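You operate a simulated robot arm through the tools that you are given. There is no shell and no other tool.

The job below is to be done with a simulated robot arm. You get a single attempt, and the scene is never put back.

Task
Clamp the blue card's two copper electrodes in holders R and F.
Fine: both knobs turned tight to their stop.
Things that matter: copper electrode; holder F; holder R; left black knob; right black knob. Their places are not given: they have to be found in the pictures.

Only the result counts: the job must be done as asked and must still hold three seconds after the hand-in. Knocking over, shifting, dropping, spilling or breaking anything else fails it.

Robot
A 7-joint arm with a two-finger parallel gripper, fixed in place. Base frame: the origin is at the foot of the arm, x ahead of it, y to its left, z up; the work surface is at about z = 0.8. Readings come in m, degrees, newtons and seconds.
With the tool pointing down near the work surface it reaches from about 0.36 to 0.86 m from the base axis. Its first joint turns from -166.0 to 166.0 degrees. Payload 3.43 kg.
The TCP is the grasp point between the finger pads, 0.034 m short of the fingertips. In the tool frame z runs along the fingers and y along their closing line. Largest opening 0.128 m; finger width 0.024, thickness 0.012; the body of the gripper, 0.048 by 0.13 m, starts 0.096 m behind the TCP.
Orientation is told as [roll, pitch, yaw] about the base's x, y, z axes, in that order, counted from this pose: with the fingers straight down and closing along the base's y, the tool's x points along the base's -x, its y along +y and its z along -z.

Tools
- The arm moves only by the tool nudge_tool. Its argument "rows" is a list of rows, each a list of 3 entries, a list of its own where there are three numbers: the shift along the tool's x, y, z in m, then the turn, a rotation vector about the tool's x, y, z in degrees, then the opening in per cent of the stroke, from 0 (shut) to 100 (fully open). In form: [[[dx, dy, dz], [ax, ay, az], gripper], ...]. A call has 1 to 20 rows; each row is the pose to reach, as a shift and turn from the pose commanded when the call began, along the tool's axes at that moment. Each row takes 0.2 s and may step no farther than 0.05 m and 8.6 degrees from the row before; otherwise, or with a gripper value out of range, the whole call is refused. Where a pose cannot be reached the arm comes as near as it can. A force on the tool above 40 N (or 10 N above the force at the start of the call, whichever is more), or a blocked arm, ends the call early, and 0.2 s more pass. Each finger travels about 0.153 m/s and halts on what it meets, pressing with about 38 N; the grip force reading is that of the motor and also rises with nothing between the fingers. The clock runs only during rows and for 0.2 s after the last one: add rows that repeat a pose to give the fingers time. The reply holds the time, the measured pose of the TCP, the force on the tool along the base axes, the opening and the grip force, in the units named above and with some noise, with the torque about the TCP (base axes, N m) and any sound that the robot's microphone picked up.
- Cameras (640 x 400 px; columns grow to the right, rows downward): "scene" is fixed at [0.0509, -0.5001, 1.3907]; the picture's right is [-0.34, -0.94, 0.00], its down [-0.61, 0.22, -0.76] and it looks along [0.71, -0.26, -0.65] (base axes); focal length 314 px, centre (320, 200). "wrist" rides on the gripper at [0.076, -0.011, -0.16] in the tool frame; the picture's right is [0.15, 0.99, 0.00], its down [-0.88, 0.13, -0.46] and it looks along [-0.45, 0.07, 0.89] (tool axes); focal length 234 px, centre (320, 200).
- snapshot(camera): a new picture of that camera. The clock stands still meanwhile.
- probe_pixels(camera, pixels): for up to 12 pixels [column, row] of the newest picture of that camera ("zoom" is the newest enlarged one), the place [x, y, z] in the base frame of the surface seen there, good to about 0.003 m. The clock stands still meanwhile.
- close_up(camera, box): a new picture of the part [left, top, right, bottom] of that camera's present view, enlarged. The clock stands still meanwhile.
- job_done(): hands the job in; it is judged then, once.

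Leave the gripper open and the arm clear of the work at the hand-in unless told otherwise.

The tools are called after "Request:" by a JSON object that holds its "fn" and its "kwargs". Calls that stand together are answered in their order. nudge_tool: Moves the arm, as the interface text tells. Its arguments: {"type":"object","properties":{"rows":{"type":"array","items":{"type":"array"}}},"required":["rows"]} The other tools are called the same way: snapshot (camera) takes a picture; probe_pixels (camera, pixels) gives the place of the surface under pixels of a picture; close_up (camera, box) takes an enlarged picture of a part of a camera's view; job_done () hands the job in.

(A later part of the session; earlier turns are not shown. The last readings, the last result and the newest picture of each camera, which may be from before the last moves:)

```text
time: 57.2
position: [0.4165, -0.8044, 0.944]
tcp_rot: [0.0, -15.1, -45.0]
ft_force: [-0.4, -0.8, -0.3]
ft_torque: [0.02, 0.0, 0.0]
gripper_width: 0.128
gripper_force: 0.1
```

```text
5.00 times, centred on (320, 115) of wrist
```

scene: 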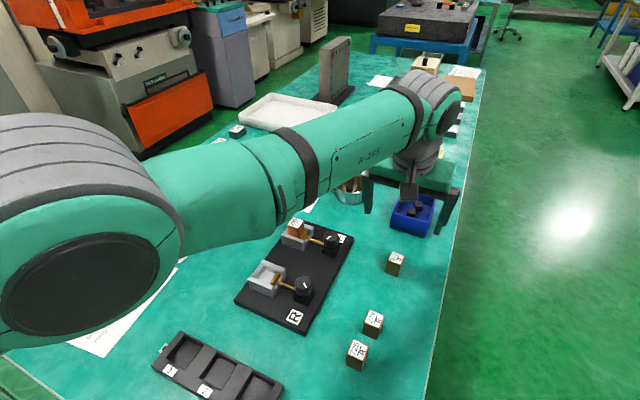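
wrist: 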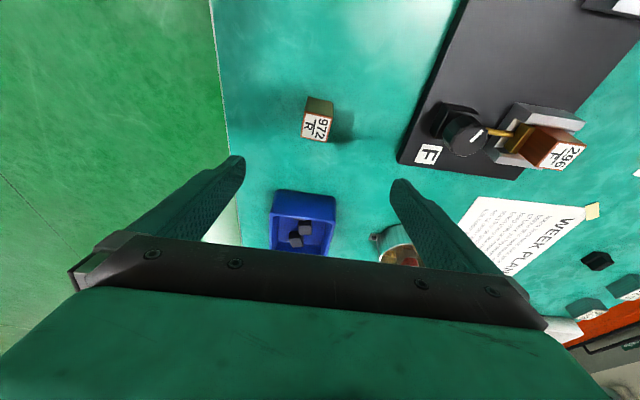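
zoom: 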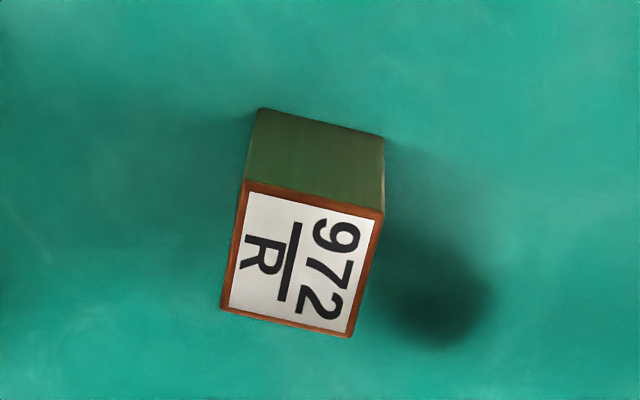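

Block 972's centre computes to (0.407,-0.806), agreeing with before. I go to an intermediate tilted pose over it (z≈0.90), with the yaw adjusted by -3.8°, and check reach.

Request:
{"fn": "nudge_tool", "kwargs": {"rows": [[[0.0112, -0.004, 0.0198], [0.5, 0, 1.83], 80], [[0.0225, -0.008, 0.0395], [0.98, 0, 3.67], 60], [[0.0225, -0.008, 0.0395], [0.98, 0, 3.67], 60]]}}

Request:
{"fn": "snapshot", "kwargs": {"camera": "wrist"}}

Request:
{"fn": "close_up", "kwargs": {"camera": "wrist", "box": [255, 100, 385, 200]}}

Request:
{"fn": "close_up", "kwargs": {"camera": "scene", "box": [330, 150, 470, 300]}}

```text
time: 58.0
position: [0.4029, -0.8058, 0.8978]
tcp_rot: [0.1, -14.8, -48.8]
ft_force: [-0.4, -0.6, -0.4]
ft_torque: [0.02, -0.07, 0.0]
gripper_width: 0.0767
gripper_force: 0.0
out of reach, approached as far as the arm can: row 2, 3
```

```text
taken
```

wrist: 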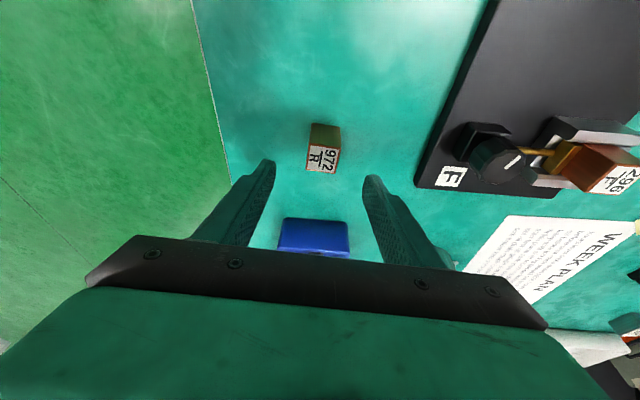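

```text
4.00 times, centred on (320, 150) of wrist
```

zoom: 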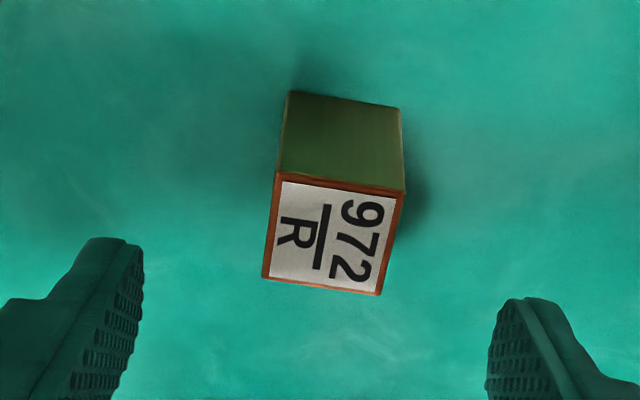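

```text
2.67 times, centred on (400, 225) of scene
```

zoom: 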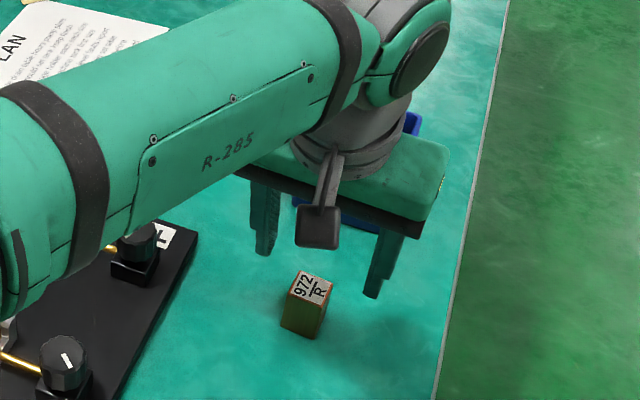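

The arm sits at full stretch, where its solver has trouble moving inward. At a safe height I request a purely inward (toward shoulder) move of 4 cm, repeated over many rows, to let it bend the elbow.

Request:
{"fn": "nudge_tool", "kwargs": {"rows": [[[0.0362, 0.0134, -0.0077], [0, 0, 0], 60], [[0.0362, 0.0134, -0.0077], [0, 0, 0], 60], [[0.0362, 0.0134, -0.0077], [0, 0, 0], 60], [[0.0362, 0.0134, -0.0077], [0, 0, 0], 60], [[0.0362, 0.0134, -0.0077], [0, 0, 0], 60], [[0.0362, 0.0134, -0.0077], [0, 0, 0], 60]]}}

Request:
{"fn": "snapshot", "kwargs": {"camera": "scene"}}

```text
time: 59.4
position: [0.4026, -0.8057, 0.8941]
tcp_rot: [0.0, -14.9, -48.8]
ft_force: [0.5, 1.1, 0.2]
ft_torque: [-0.01, 0.02, 0.01]
gripper_width: 0.0769
gripper_force: 0.1
out of reach, approached as far as the arm can: row 1, 2, 3, 4, 5, 6
```

```text
taken
```

scene: 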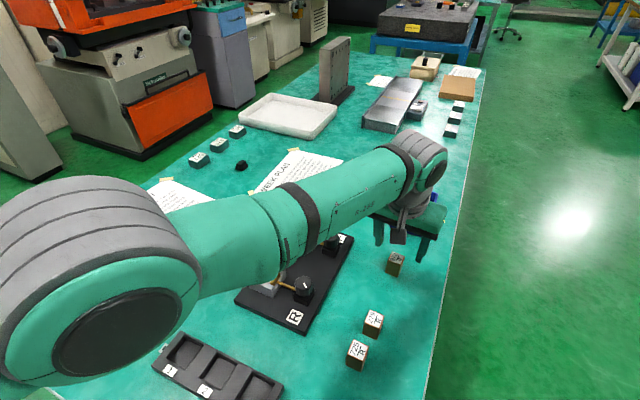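

Likely the elbow flipped past its stretched point to the wrong side, so inward is blocked. I rise 5 cm, stretch outward 3 cm to pass through the straight point, then pull inward.

Request:
{"fn": "nudge_tool", "kwargs": {"rows": [[[-0.013, 0, -0.0483], [0, 0, 0], 60], [[-0.041, -0.0074, -0.0408], [0, 0, 0], 60], [[0.0057, 0.005, -0.0533], [0, 0, 0], 60], [[0.0337, 0.0124, -0.0608], [0, 0, 0], 60], [[0.0617, 0.0198, -0.0683], [0, 0, 0], 60], [[0.0617, 0.0198, -0.0683], [0, 0, 0], 60]]}}

Request:
{"fn": "snapshot", "kwargs": {"camera": "scene"}}

```text
time: 60.8
position: [0.4007, -0.8119, 0.9411]
tcp_rot: [-0.1, -14.9, -48.8]
ft_force: [-0.4, 0.0, -0.7]
ft_torque: [0.02, -0.01, 0.01]
gripper_width: 0.0769
gripper_force: 0.1
out of reach, approached as far as the arm can: row 1, 2, 3, 4, 5, 6
```

```text
taken
```

scene: 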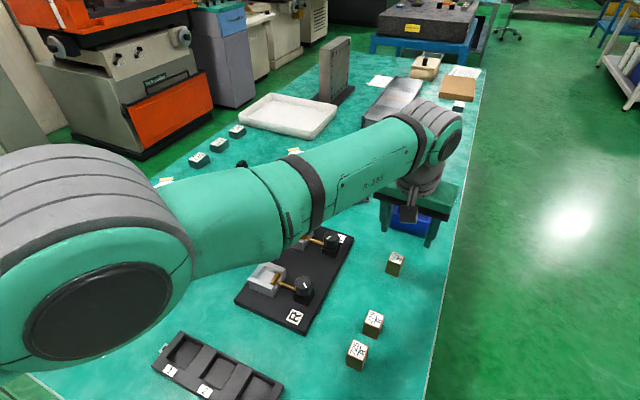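

Not yet. I check how far outward it actually gets, to understand the limit.

Request:
{"fn": "nudge_tool", "kwargs": {"rows": [[[-0.0373, -0.0099, 0.01], [0, 0, 0], 60], [[-0.0373, -0.0099, 0.01], [0, 0, 0], 60], [[-0.0373, -0.0099, 0.01], [0, 0, 0], 60]]}}

```text
time: 61.6
position: [0.4048, -0.8138, 0.9413]
tcp_rot: [-0.1, -15.1, -48.9]
ft_force: [0.0, 0.1, 1.1]
ft_torque: [0.0, -0.02, -0.03]
gripper_width: 0.077
gripper_force: 0.0
out of reach, approached as far as the arm can: row 1, 2, 3
```

It stretched only about 5 mm more: now at the very maximum. From here I try inward again.

Request:
{"fn": "nudge_tool", "kwargs": {"rows": [[[0.0467, 0.0124, -0.0125], [0, 0, 0], 60], [[0.0467, 0.0124, -0.0125], [0, 0, 0], 60], [[0.0467, 0.0124, -0.0125], [0, 0, 0], 60]]}}

```text
time: 62.4
position: [0.3994, -0.8127, 0.9383]
tcp_rot: [0.0, -14.9, -48.8]
ft_force: [0.5, 0.1, 0.0]
ft_torque: [-0.02, 0.02, 0.0]
gripper_width: 0.0768
gripper_force: 0.1
out of reach, approached as far as the arm can: row 1, 2, 3
```

Still the same limit. I suspect a wrist-joint limit combined with stretch. I return the tool to vertical while moving inward 6 cm (so the wrist itself hardly moves), then turn the yaw counter-clockwise away from that limit.

Request:
{"fn": "nudge_tool", "kwargs": {"rows": [[[0.0187, 0.005, -0.005], [0, 5, 0], 60], [[0.0373, 0.0099, -0.01], [0, 10, 0], 60], [[0.056, 0.0149, -0.015], [0, 15, 0], 60], [[0.056, 0.0149, -0.015], [0, 15, 0], 60]]}}

Request:
{"fn": "snapshot", "kwargs": {"camera": "scene"}}

```text
time: 63.4
position: [0.3712, -0.7586, 0.9371]
tcp_rot: [0.0, 0.0, -48.8]
ft_force: [0.5, 0.0, 0.0]
ft_torque: [0.01, -0.02, -0.01]
gripper_width: 0.0767
gripper_force: 0.0
```

```text
taken
```

scene: 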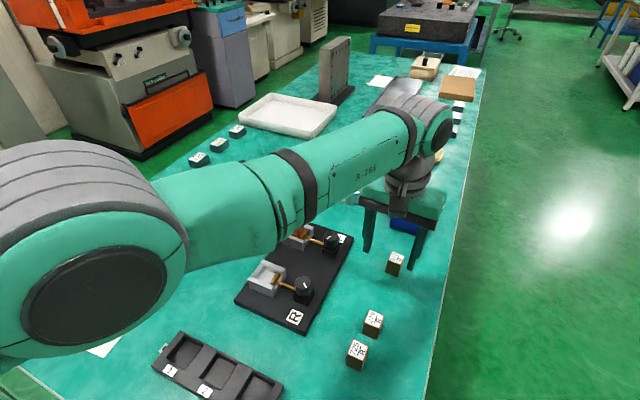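

Vertical again at (0.371,-0.759,0.937). Now I turn the yaw counter-clockwise by 45°, then try moving 3 cm inward.

Request:
{"fn": "nudge_tool", "kwargs": {"rows": [[[0, 0, 0], [0, 0, -7.5], 60], [[0, 0, 0], [0, 0, -15], 60], [[0, 0, 0], [0, 0, -22.5], 60], [[0, 0, 0], [0, 0, -30], 60], [[0, 0, 0], [0, 0, -37.5], 60], [[0, 0, 0], [0, 0, -45], 60], [[0.029, 0.008, 0], [0, 0, -45], 60], [[0.029, 0.008, 0], [0, 0, -45], 60]]}}

Request:
{"fn": "snapshot", "kwargs": {"camera": "scene"}}

```text
time: 65.2
position: [0.3721, -0.7583, 0.9363]
tcp_rot: [0.1, 0.0, -3.6]
ft_force: [0.9, -0.7, -0.9]
ft_torque: [0.0, -0.01, -0.01]
gripper_width: 0.0769
gripper_force: 0.1
out of reach, approached as far as the arm can: row 7, 8
```

```text
taken
```

scene: 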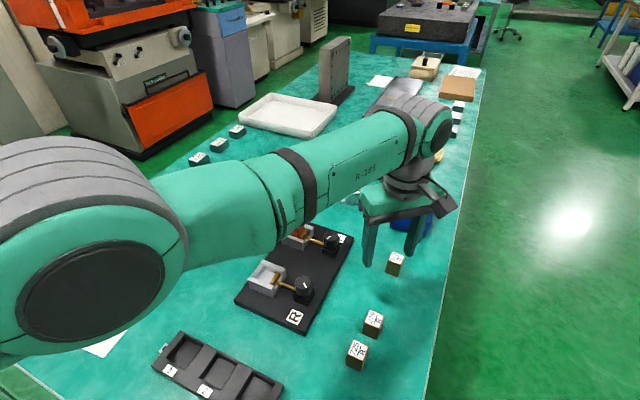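

Turning works, inward doesn't: the elbow is on the wrong side of straight. I raise 5 cm, demand a far outward target (the arm can't follow, but the solver may flip through the straight point), then return to an inward target.

Request:
{"fn": "nudge_tool", "kwargs": {"rows": [[[0, 0, -0.05], [0, 0, 0], 60], [[-0.0243, -0.0425, -0.05], [0, 0, 0], 60], [[-0.0486, -0.0851, -0.05], [0, 0, 0], 60], [[-0.0729, -0.1276, -0.05], [0, 0, 0], 60], [[-0.0972, -0.1701, -0.05], [0, 0, 0], 60], [[-0.1215, -0.2127, -0.05], [0, 0, 0], 60], [[-0.1458, -0.2552, -0.05], [0, 0, 0], 60], [[-0.1215, -0.2127, -0.05], [0, 0, 0], 60], [[-0.0972, -0.1701, -0.05], [0, 0, 0], 60], [[-0.0729, -0.1276, -0.05], [0, 0, 0], 60], [[-0.0486, -0.0851, -0.05], [0, 0, 0], 60], [[-0.0243, -0.0425, -0.05], [0, 0, 0], 60], [[0, 0, -0.05], [0, 0, 0], 60], [[0.0243, 0.0425, -0.05], [0, 0, 0], 60], [[0.0397, 0.0694, -0.05], [0, 0, 0], 60], [[0.0397, 0.0694, -0.05], [0, 0, 0], 60]]}}

Request:
{"fn": "snapshot", "kwargs": {"camera": "scene"}}

```text
time: 68.6
position: [0.3719, -0.7605, 0.9854]
tcp_rot: [0.0, 0.0, -3.8]
ft_force: [-1.0, 0.0, -0.5]
ft_torque: [-0.01, -0.01, -0.02]
gripper_width: 0.0765
gripper_force: 0.0
out of reach, approached as far as the arm can: row 2, 3, 4, 5, 6, 7, 8, 9, 10, 11, 12, 14, 15, 16
```

```text
taken
```

scene: 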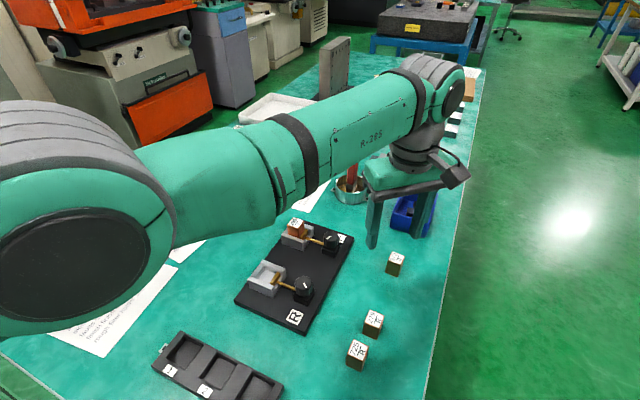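

Still on the wrong side. I try a series of alternating small outward/inward targets of different sizes in one call; the list of flagged rows will tell if any inward one succeeds.

Request:
{"fn": "nudge_tool", "kwargs": {"rows": [[[-0.0025, -0.0043, 0], [0, 0, 0], 60], [[0.0099, 0.0174, 0], [0, 0, 0], 60], [[-0.005, -0.0087, 0], [0, 0, 0], 60], [[0.0099, 0.0174, 0], [0, 0, 0], 60], [[-0.0074, -0.013, 0], [0, 0, 0], 60], [[0.0099, 0.0174, 0], [0, 0, 0], 60], [[-0.0099, -0.0174, 0], [0, 0, 0], 60], [[0.0099, 0.0174, 0], [0, 0, 0], 60], [[-0.0124, -0.0217, 0], [0, 0, 0], 60], [[0.0099, 0.0174, 0], [0, 0, 0], 60], [[-0.0149, -0.026, 0], [0, 0, 0], 60], [[0.0099, 0.0174, 0], [0, 0, 0], 60], [[0.0099, 0.0174, 0.02], [0, 0, 0], 60], [[-0.0099, -0.0174, 0.02], [0, 0, 0], 60], [[0.0099, 0.0174, -0.02], [0, 0, 0], 60], [[-0.0099, -0.0174, -0.03], [0, 0, 0], 60], [[0.0099, 0.0174, 0], [0, 0, 0], 60], [[-0.0099, 0.01, 0], [0, 0, 0], 60], [[0.0149, 0.026, 0], [0, 0, 0], 60]]}}

```text
refused: row 15 steps farther than a row can; nothing moved
```

Row 15 stepped a bit too far; I trim it.

Request:
{"fn": "nudge_tool", "kwargs": {"rows": [[[-0.0025, -0.0043, 0], [0, 0, 0], 60], [[0.0099, 0.0174, 0], [0, 0, 0], 60], [[-0.005, -0.0087, 0], [0, 0, 0], 60], [[0.0099, 0.0174, 0], [0, 0, 0], 60], [[-0.0074, -0.013, 0], [0, 0, 0], 60], [[0.0099, 0.0174, 0], [0, 0, 0], 60], [[-0.0099, -0.0174, 0], [0, 0, 0], 60], [[0.0099, 0.0174, 0], [0, 0, 0], 60], [[-0.0124, -0.0217, 0], [0, 0, 0], 60], [[0.0099, 0.0174, 0], [0, 0, 0], 60], [[-0.0149, -0.026, 0], [0, 0, 0], 60], [[0.0099, 0.0174, 0], [0, 0, 0], 60], [[0.0099, 0.0174, 0.01], [0, 0, 0], 60], [[-0.0099, -0.0174, 0.01], [0, 0, 0], 60], [[0.0099, 0.0174, -0.01], [0, 0, 0], 60], [[-0.0099, -0.0174, -0.02], [0, 0, 0], 60], [[0.0099, 0.0174, 0], [0, 0, 0], 60], [[-0.0099, 0.01, 0], [0, 0, 0], 60], [[0.0149, 0.026, 0], [0, 0, 0], 60]]}}

```text
time: 72.6
position: [0.3717, -0.7589, 0.9853]
tcp_rot: [0.2, 0.0, -3.8]
ft_force: [0.3, 0.4, 0.0]
ft_torque: [0.02, 0.01, -0.02]
gripper_width: 0.0771
gripper_force: 0.1
out of reach, approached as far as the arm can: row 1, 2, 3, 4, 5, 6, 7, 8, 9, 10, 11, 12, 13, 14, 15, 16, 17, 19
```

Only the sideways row 18 (slightly inward, toward smaller azimuth) was accepted. I test a step in that direction.

Request:
{"fn": "nudge_tool", "kwargs": {"rows": [[[-0.0099, 0.01, 0], [0, 0, 0], 60], [[-0.0198, 0.02, 0], [0, 0, 0], 60], [[-0.0297, 0.03, 0], [0, 0, 0], 60], [[-0.0297, 0.03, 0], [0, 0, 0], 60]]}}

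```text
time: 73.6
position: [0.4083, -0.7425, 0.9837]
tcp_rot: [0.0, 0.2, -3.8]
ft_force: [-0.8, -0.3, 0.3]
ft_torque: [0.0, 0.0, 0.01]
gripper_width: 0.0768
gripper_force: 0.0
out of reach, approached as far as the arm can: row 1, 2, 3, 4
```

The reachable ring is very thin (r≈0.847), confirming a stretched elbow on its limit. The flip earlier happened during vertical moves very near full stretch, so I imitate that: small outward offsets with up/down and sideways jumps, each followed by an inward test.

Request:
{"fn": "nudge_tool", "kwargs": {"rows": [[[-0.0011, -0.0017, 0], [0, 0, 0], 60], [[-0.0011, -0.0017, -0.04], [0, 0, 0], 60], [[-0.0011, -0.0017, 0], [0, 0, 0], 60], [[0.0108, 0.0168, 0], [0, 0, 0], 60], [[-0.0016, -0.0025, -0.03], [0, 0, 0], 60], [[-0.0016, -0.0025, 0.015], [0, 0, 0], 60], [[0.0108, 0.0168, 0], [0, 0, 0], 60], [[-0.0019, -0.0029, 0], [0, 0, 0], 60], [[-0.0391, 0.0223, 0], [0, 0, 0], 60], [[-0.0019, -0.0029, 0], [0, 0, 0], 60], [[0.0108, 0.0168, 0], [0, 0, 0], 60], [[-0.0022, -0.0034, 0], [0, 0, 0], 60], [[-0.0022, -0.0034, -0.045], [0, 0, 0], 60], [[-0.0022, -0.0034, 0], [0, 0, 0], 60], [[0.0108, 0.0168, 0], [0, 0, 0], 60], [[-0.0008, -0.0013, 0], [0, 0, 0], 60], [[-0.0008, -0.0013, -0.045], [0, 0, 0], 60], [[-0.0008, -0.0013, 0], [0, 0, 0], 60], [[0.0108, 0.0168, 0], [0, 0, 0], 60], [[0.0162, 0.0253, 0], [0, 0, 0], 60]]}}

```text
time: 77.8
position: [0.407, -0.7441, 0.9843]
tcp_rot: [-0.1, 0.0, -3.7]
ft_force: [0.5, 0.1, 0.7]
ft_torque: [0.01, 0.01, -0.02]
gripper_width: 0.077
gripper_force: 0.0
out of reach, approached as far as the arm can: row 7, 11, 13, 15, 19, 20
```

Row 4 (inward 2 cm) was accepted: it flipped after "out 2 mm, up 4 cm, down", then flipped back later. I repeat exactly that sequence and then keep going inward.

Request:
{"fn": "nudge_tool", "kwargs": {"rows": [[[-0.0011, -0.0017, 0], [0, 0, 0], 60], [[-0.0011, -0.0017, -0.04], [0, 0, 0], 60], [[-0.0011, -0.0017, 0], [0, 0, 0], 60], [[0.0108, 0.0168, 0], [0, 0, 0], 60], [[0.0216, 0.0337, 0], [0, 0, 0], 60], [[0.0377, 0.0589, 0], [0, 0, 0], 60], [[0.0539, 0.0842, 0], [0, 0, 0], 60], [[0.0539, 0.0842, 0], [0, 0, 0], 60]]}}

Request:
{"fn": "snapshot", "kwargs": {"camera": "scene"}}

```text
time: 79.6
position: [0.4071, -0.7436, 0.9848]
tcp_rot: [0.1, -0.1, -3.8]
ft_force: [-0.1, -0.1, -1.0]
ft_torque: [0.02, 0.0, -0.03]
gripper_width: 0.0768
gripper_force: 0.0
out of reach, approached as far as the arm can: row 2, 4, 5, 6, 7, 8
```

```text
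taken
```

scene: 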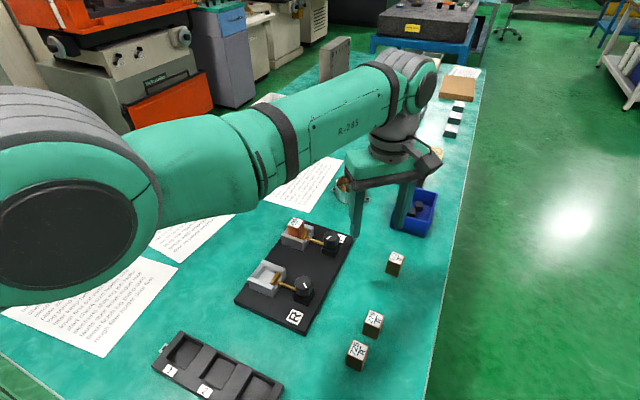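

Row 2 was flagged this time since the start radius is ~1 mm larger. I repeat with a smaller outward offset (1 mm).

Request:
{"fn": "nudge_tool", "kwargs": {"rows": [[[-0.0005, -0.0008, 0], [0, 0, 0], 60], [[-0.0005, -0.0008, -0.04], [0, 0, 0], 60], [[-0.0005, -0.0008, 0], [0, 0, 0], 60], [[0.0108, 0.0168, 0], [0, 0, 0], 60], [[0.0216, 0.0337, 0], [0, 0, 0], 60], [[0.0377, 0.0589, 0], [0, 0, 0], 60]]}}

```text
time: 81.0
position: [0.4069, -0.7446, 0.984]
tcp_rot: [-0.1, 0.0, -3.8]
ft_force: [-0.4, 0.7, 0.2]
ft_torque: [0.02, -0.01, 0.01]
gripper_width: 0.0768
gripper_force: 0.1
out of reach, approached as far as the arm can: row 4, 5, 6
```

Not flipped. I scan several offsets in one call, each followed by an inward test, and look at which test is accepted.

Request:
{"fn": "nudge_tool", "kwargs": {"rows": [[[-0.0007, -0.0011, 0], [0, 0, 0], 60], [[-0.0007, -0.0011, -0.045], [0, 0, 0], 60], [[-0.0007, -0.0011, 0], [0, 0, 0], 60], [[0.0108, 0.0168, 0], [0, 0, 0], 60], [[-0.0009, -0.0013, 0], [0, 0, 0], 60], [[-0.0009, -0.0013, -0.045], [0, 0, 0], 60], [[-0.0009, -0.0013, 0], [0, 0, 0], 60], [[0.0108, 0.0168, 0], [0, 0, 0], 60], [[-0.0011, -0.0017, 0], [0, 0, 0], 60], [[-0.0011, -0.0017, 0.045], [0, 0, 0], 60], [[-0.0011, -0.0017, 0], [0, 0, 0], 60], [[0.0108, 0.0168, 0], [0, 0, 0], 60], [[-0.0016, -0.0025, 0], [0, 0, 0], 60], [[-0.0016, -0.0025, 0.045], [0, 0, 0], 60], [[-0.0016, -0.0025, 0], [0, 0, 0], 60], [[0.0108, 0.0168, 0], [0, 0, 0], 60], [[-0.0024, -0.0038, 0], [0, 0, 0], 60], [[-0.0024, -0.0038, 0.03], [0, 0, 0], 60], [[-0.0024, -0.0038, 0], [0, 0, 0], 60], [[0.0108, 0.0168, 0], [0, 0, 0], 60]]}}

```text
time: 85.2
position: [0.4049, -0.7444, 0.9869]
tcp_rot: [0.1, 0.2, -3.8]
ft_force: [0.0, -0.1, -0.7]
ft_torque: [-0.01, -0.04, 0.04]
gripper_width: 0.0769
gripper_force: 0.0
out of reach, approached as far as the arm can: row 14, 17, 18, 19, 20
```

Rows 4, 8, 12 and 16 (inward) were accepted, so the first sequence (1.3 mm out, up 4.5 cm, back) flips it. I repeat that and go on inward right away.

Request:
{"fn": "nudge_tool", "kwargs": {"rows": [[[-0.0007, -0.0011, 0], [0, 0, 0], 60], [[-0.0007, -0.0011, -0.045], [0, 0, 0], 60], [[-0.0007, -0.0011, 0], [0, 0, 0], 60], [[0.0108, 0.0168, 0], [0, 0, 0], 60], [[0.0216, 0.0337, 0], [0, 0, 0], 60], [[0.0377, 0.0589, 0], [0, 0, 0], 60], [[0.0539, 0.0842, 0], [0, 0, 0], 60]]}}

Request:
{"fn": "snapshot", "kwargs": {"camera": "scene"}}

```text
time: 86.8
position: [0.3581, -0.6542, 0.9857]
tcp_rot: [0.1, -0.1, -3.8]
ft_force: [0.2, -0.5, 0.1]
ft_torque: [-0.07, 0.09, 0.01]
gripper_width: 0.0766
gripper_force: 0.0
```

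```text
taken
```

scene: 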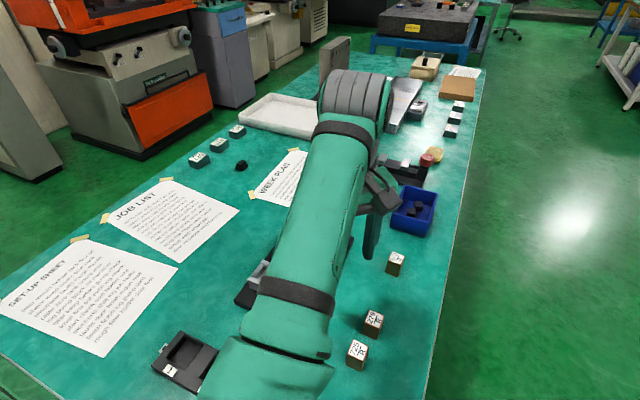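

Freed: the arm is at (0.358,-0.654) with its elbow bent again. For the far block I'll use a larger tilt (28°) so the arm keeps away from full stretch. First I turn back to yaw -48.8° here.

Request:
{"fn": "nudge_tool", "kwargs": {"rows": [[[0, 0, 0], [0, 0, 7.5], 60], [[0, 0, 0], [0, 0, 15], 60], [[0, 0, 0], [0, 0, 22.5], 60], [[0, 0, 0], [0, 0, 30], 60], [[0, 0, 0], [0, 0, 37.5], 60], [[0, 0, 0], [0, 0, 45], 60], [[0, 0, 0], [0, 0, 45], 60]]}}

Request:
{"fn": "nudge_tool", "kwargs": {"rows": [[[0, 0, 0], [0, -7, 0], 60], [[0, 0, 0], [0, -14, 0], 60], [[0, 0, 0], [0, -21, 0], 60], [[0, 0, 0], [0, -28, 0], 60], [[0, 0, 0], [0, -28, 0], 60]]}}

Request:
{"fn": "snapshot", "kwargs": {"camera": "scene"}}

Request:
{"fn": "snapshot", "kwargs": {"camera": "wrist"}}

```text
time: 88.4
position: [0.3579, -0.6565, 0.9856]
tcp_rot: [0.0, 0.0, -48.9]
ft_force: [0.2, -0.1, 0.1]
ft_torque: [0.08, -0.02, -0.01]
gripper_width: 0.077
gripper_force: 0.0
```

```text
time: 89.6
position: [0.3581, -0.6546, 0.9862]
tcp_rot: [0.1, -28.1, -48.8]
ft_force: [-0.2, -0.9, -0.1]
ft_torque: [0.02, 0.0, 0.02]
gripper_width: 0.0767
gripper_force: 0.1
```

```text
taken
```

scene: 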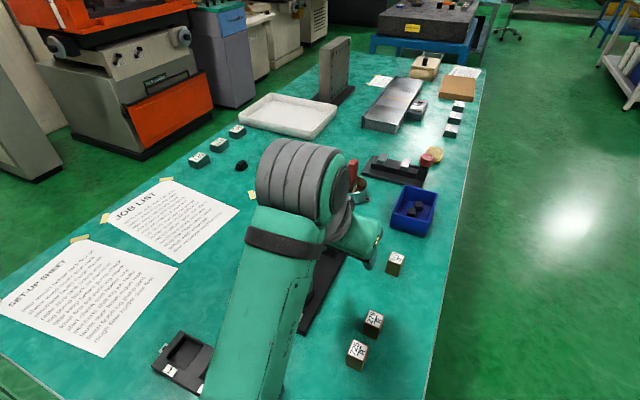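

```text
taken
```

wrist: 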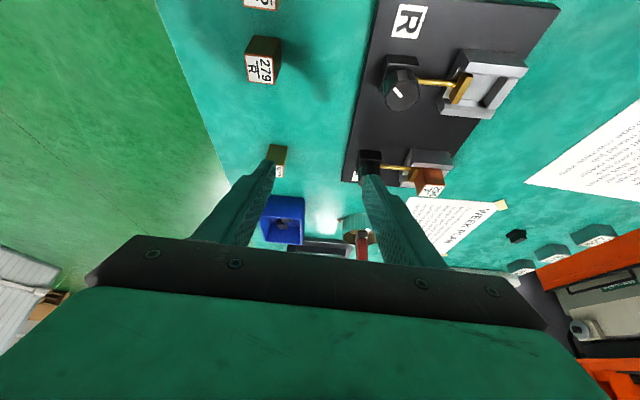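

Plate and blocks are undisturbed. I move to a hover along the tilted approach line for block 972 (hover ≈(0.381,-0.776,0.907)).

Request:
{"fn": "nudge_tool", "kwargs": {"rows": [[[-0.0141, -0.0157, 0.0299], [0, 0, 0], 60], [[-0.0283, -0.0313, 0.0597], [0, 0, 0], 60], [[-0.0424, -0.047, 0.0896], [0, 0, 0], 60], [[-0.0565, -0.0626, 0.1194], [0, 0, 0], 60], [[-0.0565, -0.0626, 0.1194], [0, 0, 0], 60]]}}

Request:
{"fn": "snapshot", "kwargs": {"camera": "wrist"}}

Request:
{"fn": "close_up", "kwargs": {"camera": "wrist", "box": [255, 100, 385, 200]}}

Request:
{"fn": "snapshot", "kwargs": {"camera": "scene"}}

```text
time: 90.8
position: [0.3828, -0.7757, 0.9068]
tcp_rot: [0.0, -28.0, -48.7]
ft_force: [0.0, -0.3, 0.3]
ft_torque: [-0.01, 0.03, -0.05]
gripper_width: 0.0768
gripper_force: 0.1
```

```text
taken
```

wrist: 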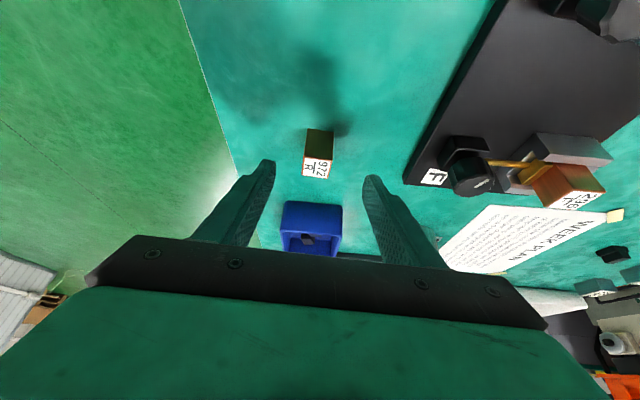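

```text
4.00 times, centred on (320, 150) of wrist
```

zoom: 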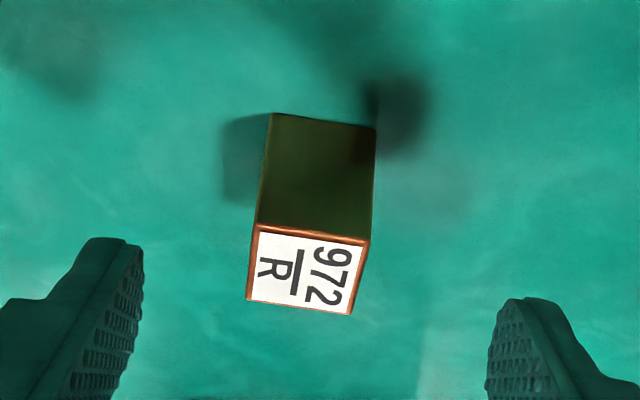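

```text
taken
```

scene: 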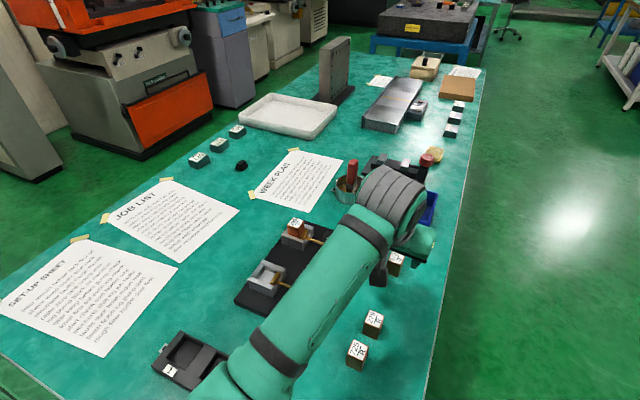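

Reached without flags. Block centre relative to the TCP: about -0.0018 in closing direction, and right where the tilted approach expects. I advance 0.06 m along the fingers.

Request:
{"fn": "nudge_tool", "kwargs": {"rows": [[[0, -0.0015, 0.02], [0, 0, 0], 50], [[0, -0.0015, 0.04], [0, 0, 0], 50], [[0, -0.0015, 0.06], [0, 0, 0], 50], [[0, -0.0015, 0.06], [0, 0, 0], 50]]}}

Request:
{"fn": "snapshot", "kwargs": {"camera": "wrist"}}

Request:
{"fn": "close_up", "kwargs": {"camera": "wrist", "box": [250, 120, 390, 230]}}

Request:
{"fn": "close_up", "kwargs": {"camera": "scene", "box": [330, 170, 470, 300]}}

```text
time: 91.8
position: [0.3993, -0.7983, 0.8546]
tcp_rot: [0.0, -27.9, -48.7]
ft_force: [-0.5, -0.1, -0.1]
ft_torque: [0.0, -0.01, -0.02]
gripper_width: 0.0641
gripper_force: 0.1
```

```text
taken
```

wrist: 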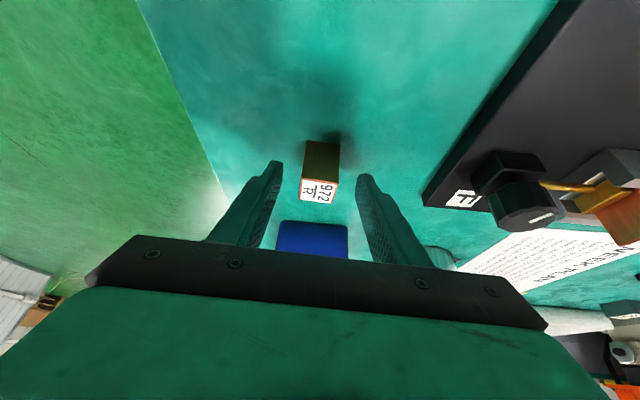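

```text
3.64 times, centred on (320, 175) of wrist
```

zoom: 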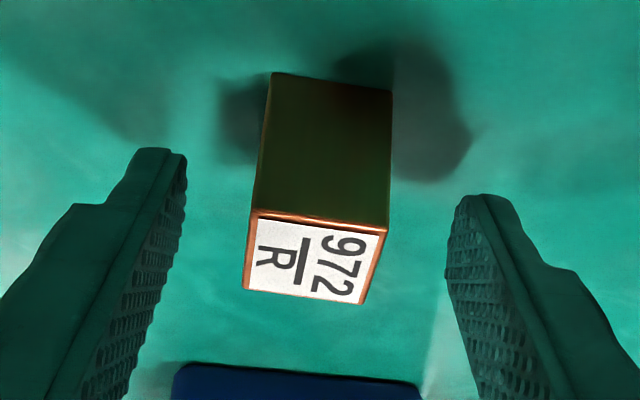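

```text
3.08 times, centred on (400, 235) of scene
```

zoom: 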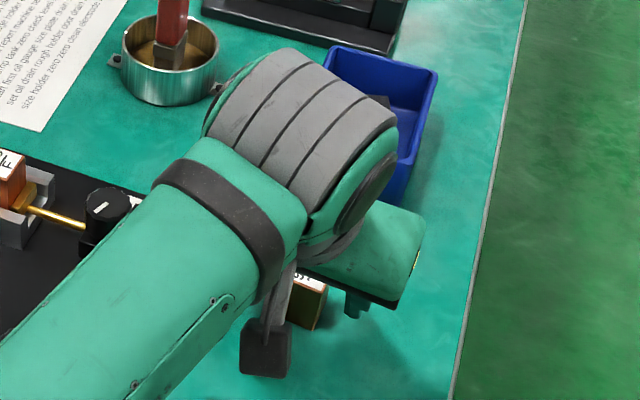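

The block is centred between the pads. I close.

Request:
{"fn": "nudge_tool", "kwargs": {"rows": [[[0, 0, 0], [0, 0, 0], 30], [[0, 0, 0], [0, 0, 0], 0], [[0, 0, 0], [0, 0, 0], 0], [[0, 0, 0], [0, 0, 0], 0]]}}

Request:
{"fn": "close_up", "kwargs": {"camera": "wrist", "box": [250, 120, 390, 230]}}

```text
time: 92.8
position: [0.3993, -0.7992, 0.8542]
tcp_rot: [0.0, -27.9, -48.8]
ft_force: [-1.6, -1.1, 0.1]
ft_torque: [-0.07, 0.05, -0.04]
gripper_width: 0.0298
gripper_force: 37.6
```

```text
3.64 times, centred on (320, 175) of wrist
```

zoom: 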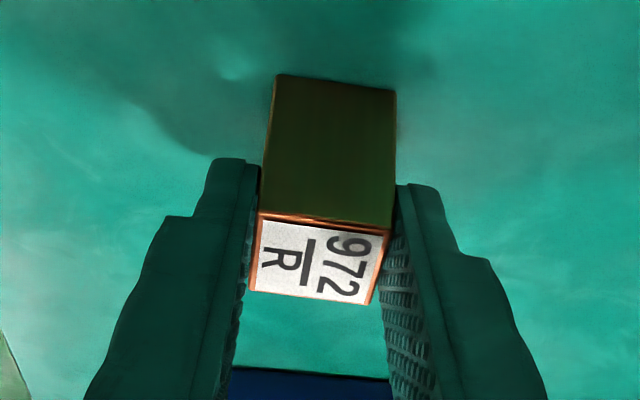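

Block 972 is held. I lift it straight up by 0.116 m first.

Request:
{"fn": "nudge_tool", "kwargs": {"rows": [[[-0.0136, 0, -0.0255], [0, 0, 0], 0], [[-0.0339, 0, -0.0639], [0, 0, 0], 0], [[-0.0543, 0, -0.1022], [0, 0, 0], 0], [[-0.0543, 0, -0.1022], [0, 0, 0], 0]]}}

Request:
{"fn": "snapshot", "kwargs": {"camera": "scene"}}

Request:
{"fn": "snapshot", "kwargs": {"camera": "wrist"}}

```text
time: 93.8
position: [0.3976, -0.8, 0.9704]
tcp_rot: [0.0, -28.0, -48.8]
ft_force: [0.6, -0.3, -2.9]
ft_torque: [0.06, 0.02, -0.04]
gripper_width: 0.0296
gripper_force: 38.1
```

```text
taken
```

scene: 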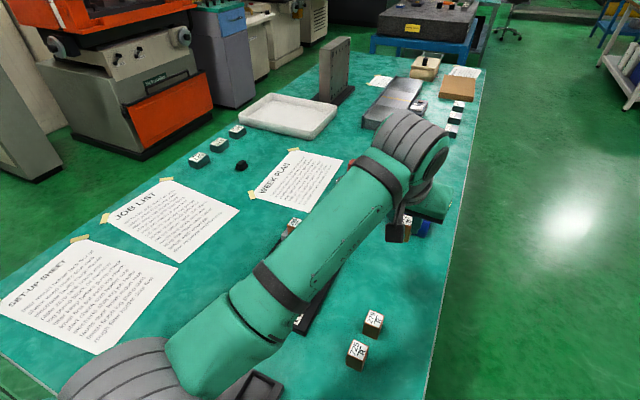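

```text
taken
```

wrist: 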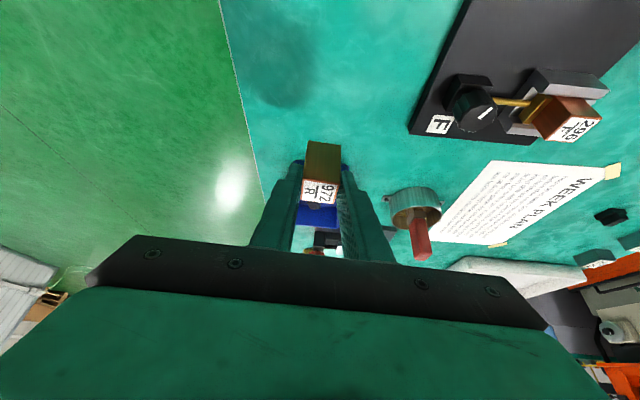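

Held and lifted without trouble. Now I carry it to hover above pocket R (TCP ≈(0.452,-0.5225,0.97)), turning 3.8° about the vertical to align with the plate.

Request:
{"fn": "nudge_tool", "kwargs": {"rows": [[[0.0191, 0.0277, -0.0102], [-0.22, 0, -0.42], 0], [[0.0382, 0.0554, -0.0203], [-0.44, 0, -0.84], 0], [[0.0573, 0.0831, -0.0305], [-0.67, 0, -1.26], 0], [[0.0764, 0.1108, -0.0406], [-0.89, 0, -1.68], 0], [[0.0955, 0.1385, -0.0508], [-1.11, 0, -2.1], 0], [[0.1146, 0.1662, -0.0609], [-1.33, 0, -2.52], 0], [[0.1337, 0.1939, -0.0711], [-1.56, 0, -2.94], 0], [[0.1528, 0.2216, -0.0812], [-1.78, 0, -3.36], 0], [[0.1528, 0.2216, -0.0812], [-1.78, 0, -3.36], 0]]}}

Request:
{"fn": "snapshot", "kwargs": {"camera": "scene"}}

Request:
{"fn": "snapshot", "kwargs": {"camera": "wrist"}}

Request:
{"fn": "close_up", "kwargs": {"camera": "wrist", "box": [240, 100, 400, 210]}}

```text
time: 95.8
position: [0.4501, -0.5224, 0.9684]
tcp_rot: [0.0, -28.1, -45.0]
ft_force: [0.2, -0.2, -4.0]
ft_torque: [0.04, 0.05, 0.01]
gripper_width: 0.0298
gripper_force: 37.9
```

```text
taken
```

scene: 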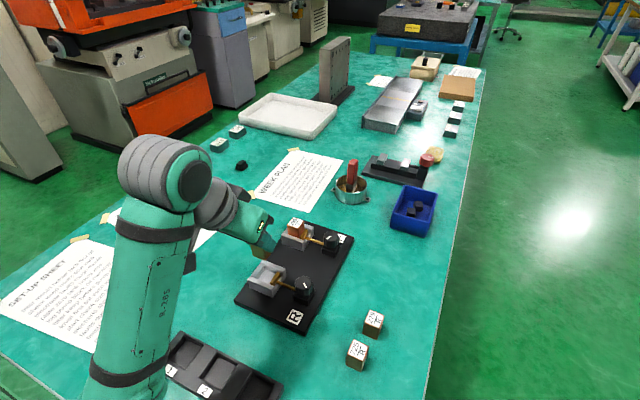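

```text
taken
```

wrist: 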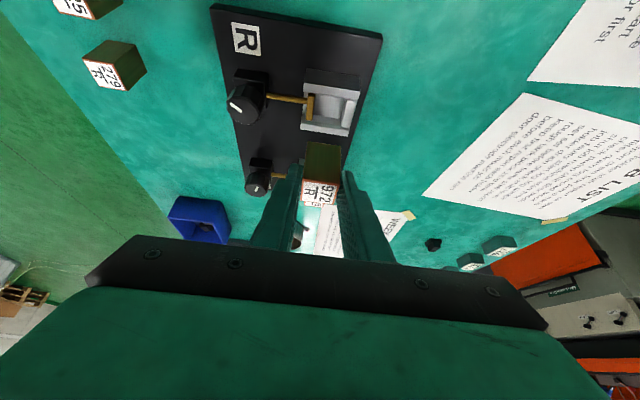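

```text
3.64 times, centred on (320, 155) of wrist
```

zoom: 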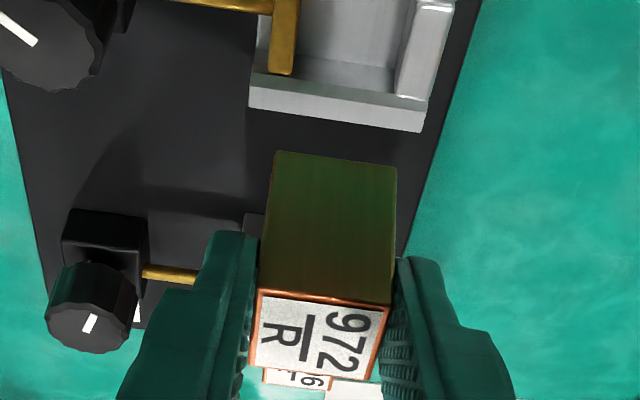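

Good. I lower straight down 6 cm, to about 9 mm above the rails, and check alignment.

Request:
{"fn": "nudge_tool", "kwargs": {"rows": [[[0.0141, 0, 0.0265], [0, 0, 0], 0], [[0.0281, 0, 0.053], [0, 0, 0], 0], [[0.0281, 0, 0.053], [0, 0, 0], 0]]}}

Request:
{"fn": "snapshot", "kwargs": {"camera": "wrist"}}

Request:
{"fn": "close_up", "kwargs": {"camera": "wrist", "box": [270, 70, 380, 160]}}

Request:
{"fn": "close_up", "kwargs": {"camera": "scene", "box": [225, 230, 315, 300]}}

```text
time: 96.6
position: [0.4527, -0.5223, 0.9095]
tcp_rot: [0.0, -28.0, -45.0]
ft_force: [-1.0, -1.1, -3.9]
ft_torque: [0.03, 0.03, 0.03]
gripper_width: 0.0297
gripper_force: 37.9
```

```text
taken
```

wrist: 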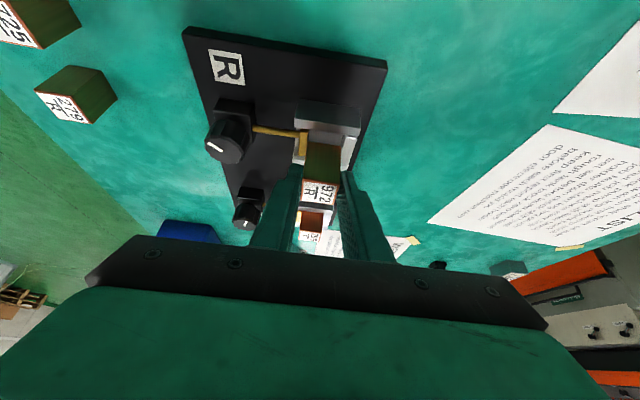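

```text
4.44 times, centred on (325, 115) of wrist
```

zoom: 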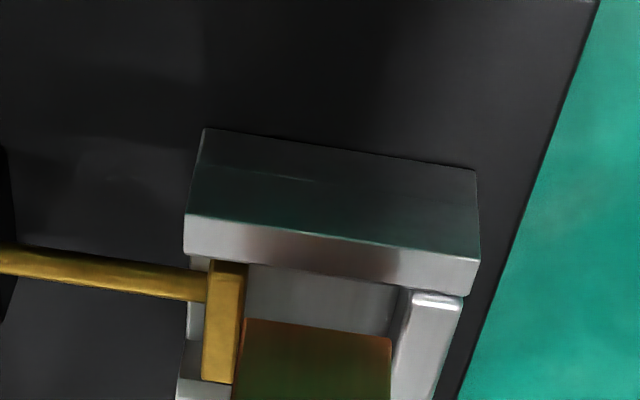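

```text
5.71 times, centred on (270, 265) of scene
```

zoom: 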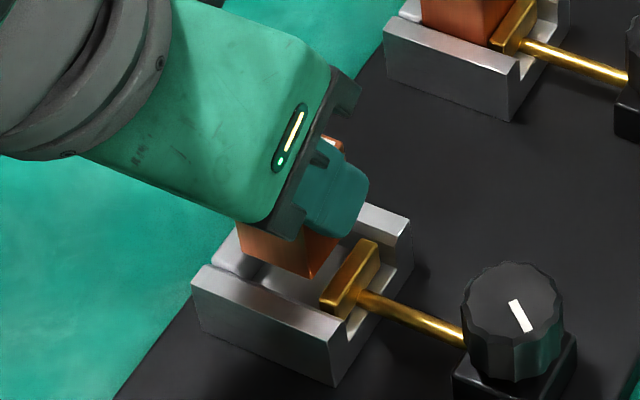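

In base u/v terms: the block spans v -0.064..-0.034 and the gap spans -0.064..-0.030. The block's near edge is ~2.5 mm too far in u. I shift v +1.9 mm, u -2.5 mm, lower 5 mm and re-check.

Request:
{"fn": "nudge_tool", "kwargs": {"rows": [[[0.0022, 0.0019, -0.0012], [0, 0, 0], 0], [[0.0045, 0.0019, 0.0032], [0, 0, 0], 0], [[0.0045, 0.0019, 0.0032], [0, 0, 0], 0]]}}

Request:
{"fn": "close_up", "kwargs": {"camera": "wrist", "box": [270, 80, 380, 170]}}

Request:
{"fn": "close_up", "kwargs": {"camera": "scene", "box": [245, 245, 305, 295]}}

```text
time: 97.4
position: [0.449, -0.5201, 0.905]
tcp_rot: [0.0, -27.9, -45.0]
ft_force: [-0.1, -0.3, -2.6]
ft_torque: [0.04, 0.01, 0.02]
gripper_width: 0.0298
gripper_force: 38.2
```

```text
4.44 times, centred on (325, 125) of wrist
```

zoom: 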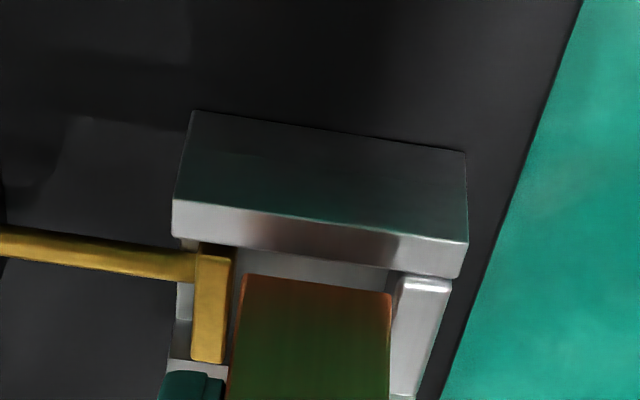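

```text
8.00 times, centred on (275, 270) of scene
```

zoom: 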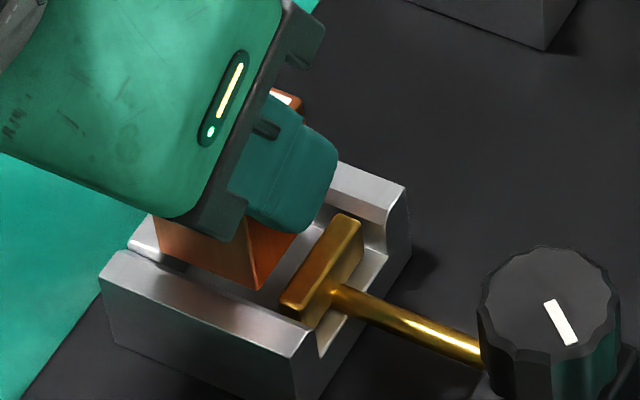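

Clearances now: 2.3–2.6 mm in v on both sides, and the near edge lies just inside the rail. I lower 15 mm in small steps, watching force.

Request:
{"fn": "nudge_tool", "kwargs": {"rows": [[[0.0014, 0, 0.0026], [0, 0, 0], 0], [[0.0028, 0, 0.0053], [0, 0, 0], 0], [[0.0042, 0, 0.0079], [0, 0, 0], 0], [[0.0056, 0, 0.0106], [0, 0, 0], 0], [[0.007, 0, 0.0132], [0, 0, 0], 0], [[0.007, 0, 0.0132], [0, 0, 0], 0]]}}

Request:
{"fn": "close_up", "kwargs": {"camera": "wrist", "box": [270, 90, 380, 180]}}

Request:
{"fn": "close_up", "kwargs": {"camera": "scene", "box": [245, 245, 305, 295]}}

```text
time: 98.8
position: [0.4516, -0.5212, 0.89]
tcp_rot: [0.0, -28.2, -45.0]
ft_force: [15.2, -18.3, 4.6]
ft_torque: [-0.75, -0.87, -0.31]
gripper_width: 0.0295
gripper_force: 38.2
```

```text
4.44 times, centred on (325, 135) of wrist
```

zoom: 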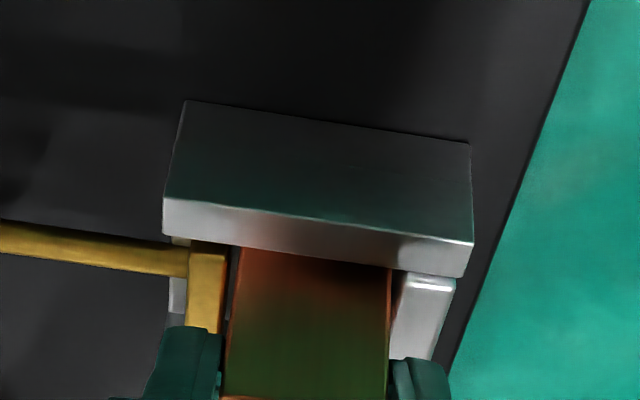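

```text
8.00 times, centred on (275, 270) of scene
```

zoom: 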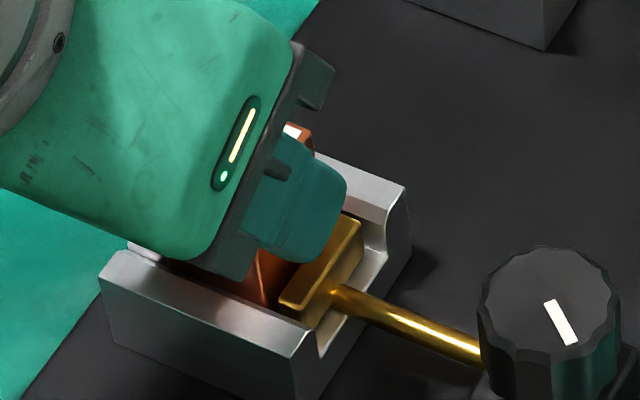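

The near rail pushes the block with ~24 N toward +u, so I shift +u by 1 mm and check the force.

Request:
{"fn": "nudge_tool", "kwargs": {"rows": [[[-0.0009, 0, 0.0005], [0, 0, 0], 0], [[-0.0009, 0, 0.0005], [0, 0, 0], 0]]}}

```text
time: 99.4
position: [0.4522, -0.5213, 0.8904]
tcp_rot: [0.0, -28.0, -44.9]
ft_force: [14.5, -14.4, 4.3]
ft_torque: [-0.56, -0.79, -0.3]
gripper_width: 0.0295
gripper_force: 38.0
```

Force fell only slightly; I shift another 1.5 mm toward +u.

Request:
{"fn": "nudge_tool", "kwargs": {"rows": [[[-0.0013, 0, 0.0007], [0, 0, 0], 0], [[-0.0013, 0, 0.0007], [0, 0, 0], 0]]}}

Request:
{"fn": "close_up", "kwargs": {"camera": "wrist", "box": [270, 90, 380, 220]}}

```text
time: 100.0
position: [0.452, -0.522, 0.8887]
tcp_rot: [0.0, -27.7, -45.0]
ft_force: [1.4, -0.6, -3.6]
ft_torque: [-0.02, -0.08, -0.04]
gripper_width: 0.0296
gripper_force: 38.3
```

```text
3.08 times, centred on (325, 155) of wrist
```

zoom: 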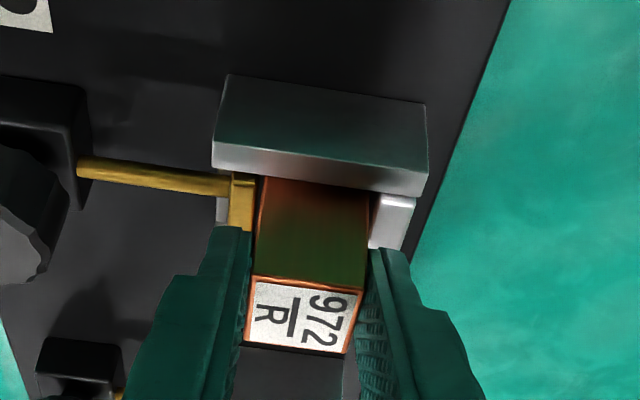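

Free again (only the weight -3.6 N remains). I continue down in 1 mm steps, 4 mm.

Request:
{"fn": "nudge_tool", "kwargs": {"rows": [[[0.0005, 0, 0.0009], [0, 0, 0], 0], [[0.0009, 0, 0.0018], [0, 0, 0], 0], [[0.0014, 0, 0.0026], [0, 0, 0], 0], [[0.0019, 0, 0.0035], [0, 0, 0], 0], [[0.0019, 0, 0.0035], [0, 0, 0], 0]]}}

```text
time: 101.2
position: [0.4527, -0.5213, 0.8855]
tcp_rot: [0.1, -28.1, -44.9]
ft_force: [-0.5, 0.8, -3.3]
ft_torque: [0.05, 0.03, 0.02]
gripper_width: 0.0297
gripper_force: 37.9
```

No contact yet; I go further down in half-millimetre steps, 2 mm.

Request:
{"fn": "nudge_tool", "kwargs": {"rows": [[[0.0002, 0, 0.0004], [0, 0, 0], 0], [[0.0005, 0, 0.0009], [0, 0, 0], 0], [[0.0007, 0, 0.0013], [0, 0, 0], 0], [[0.0009, 0, 0.0018], [0, 0, 0], 0], [[0.0009, 0, 0.0018], [0, 0, 0], 0]]}}

```text
time: 102.4
position: [0.4519, -0.5221, 0.8838]
tcp_rot: [0.0, -28.0, -45.1]
ft_force: [-1.1, 0.0, -4.5]
ft_torque: [0.04, 0.03, 0.0]
gripper_width: 0.0297
gripper_force: 37.8
```

Still hanging; two more millimetres at most, in half-millimetre steps.

Request:
{"fn": "nudge_tool", "kwargs": {"rows": [[[0.0002, 0, 0.0004], [0, 0, 0], 0], [[0.0005, 0, 0.0009], [0, 0, 0], 0], [[0.0005, 0, 0.0009], [0, 0, 0], 0]]}}

Request:
{"fn": "close_up", "kwargs": {"camera": "scene", "box": [245, 245, 305, 295]}}

```text
time: 103.2
position: [0.4513, -0.5222, 0.8849]
tcp_rot: [-0.1, -28.0, -45.0]
ft_force: [0.3, 2.5, 5.0]
ft_torque: [0.06, 0.13, -0.04]
gripper_width: 0.0297
gripper_force: 38.3
```

```text
8.00 times, centred on (275, 270) of scene
```

zoom: 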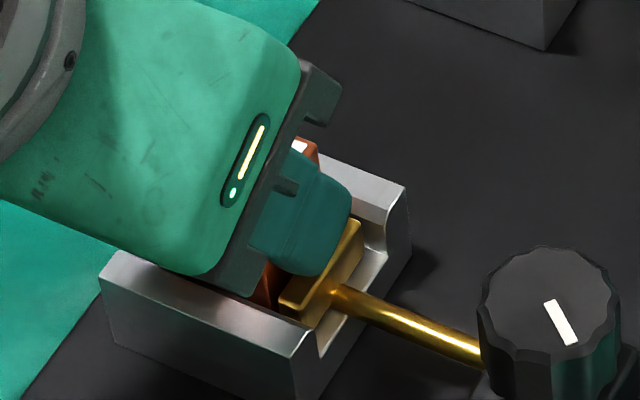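

Contact: +5 N. The block is seated. I open the fingers and retreat along the tool axis.

Request:
{"fn": "nudge_tool", "kwargs": {"rows": [[[0, 0, 0], [0, 0, 0], 30], [[0, 0, 0], [0, 0, 0], 45], [[0, 0, 0], [0, 0, 0], 45], [[0, 0, -0.03], [0, 0, 0], 45], [[0, 0, -0.07], [0, 0, 0], 60], [[0, 0, -0.1], [0, 0, 0], 60], [[0, 0, -0.1], [0, 0, 0], 60]]}}

Request:
{"fn": "snapshot", "kwargs": {"camera": "wrist"}}

Request:
{"fn": "snapshot", "kwargs": {"camera": "scene"}}

Request:
{"fn": "close_up", "kwargs": {"camera": "scene", "box": [235, 210, 355, 310]}}

```text
time: 104.8
position: [0.4291, -0.4951, 0.9784]
tcp_rot: [0.3, -29.8, -44.8]
ft_force: [1.1, 0.4, 0.6]
ft_torque: [-0.04, 0.04, -0.03]
gripper_width: 0.0765
gripper_force: 0.1
out of reach, approached as far as the arm can: row 5, 6
```

```text
taken
```

wrist: 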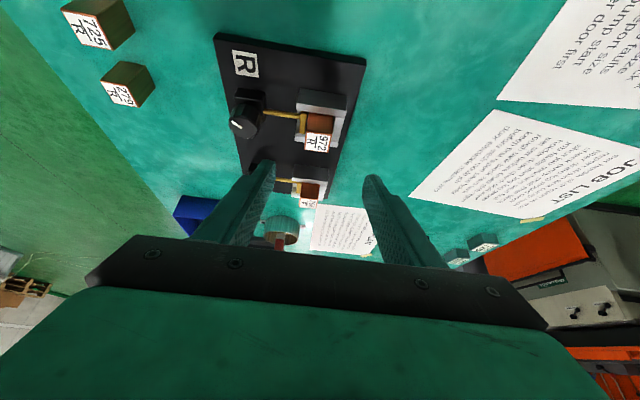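

```text
taken
```

scene: 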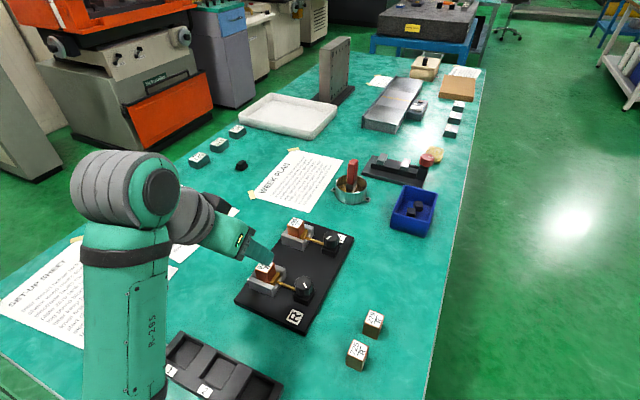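

```text
4.00 times, centred on (295, 260) of scene
```

zoom: 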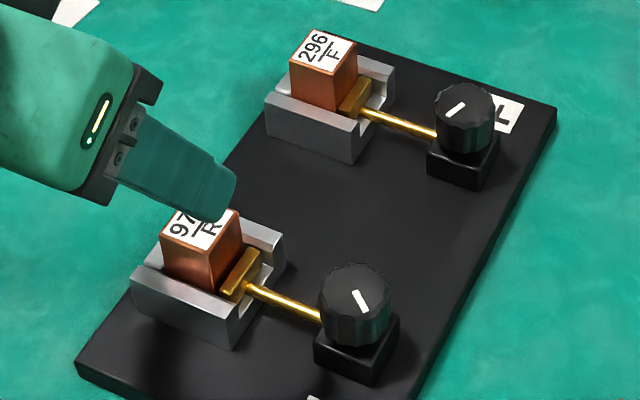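

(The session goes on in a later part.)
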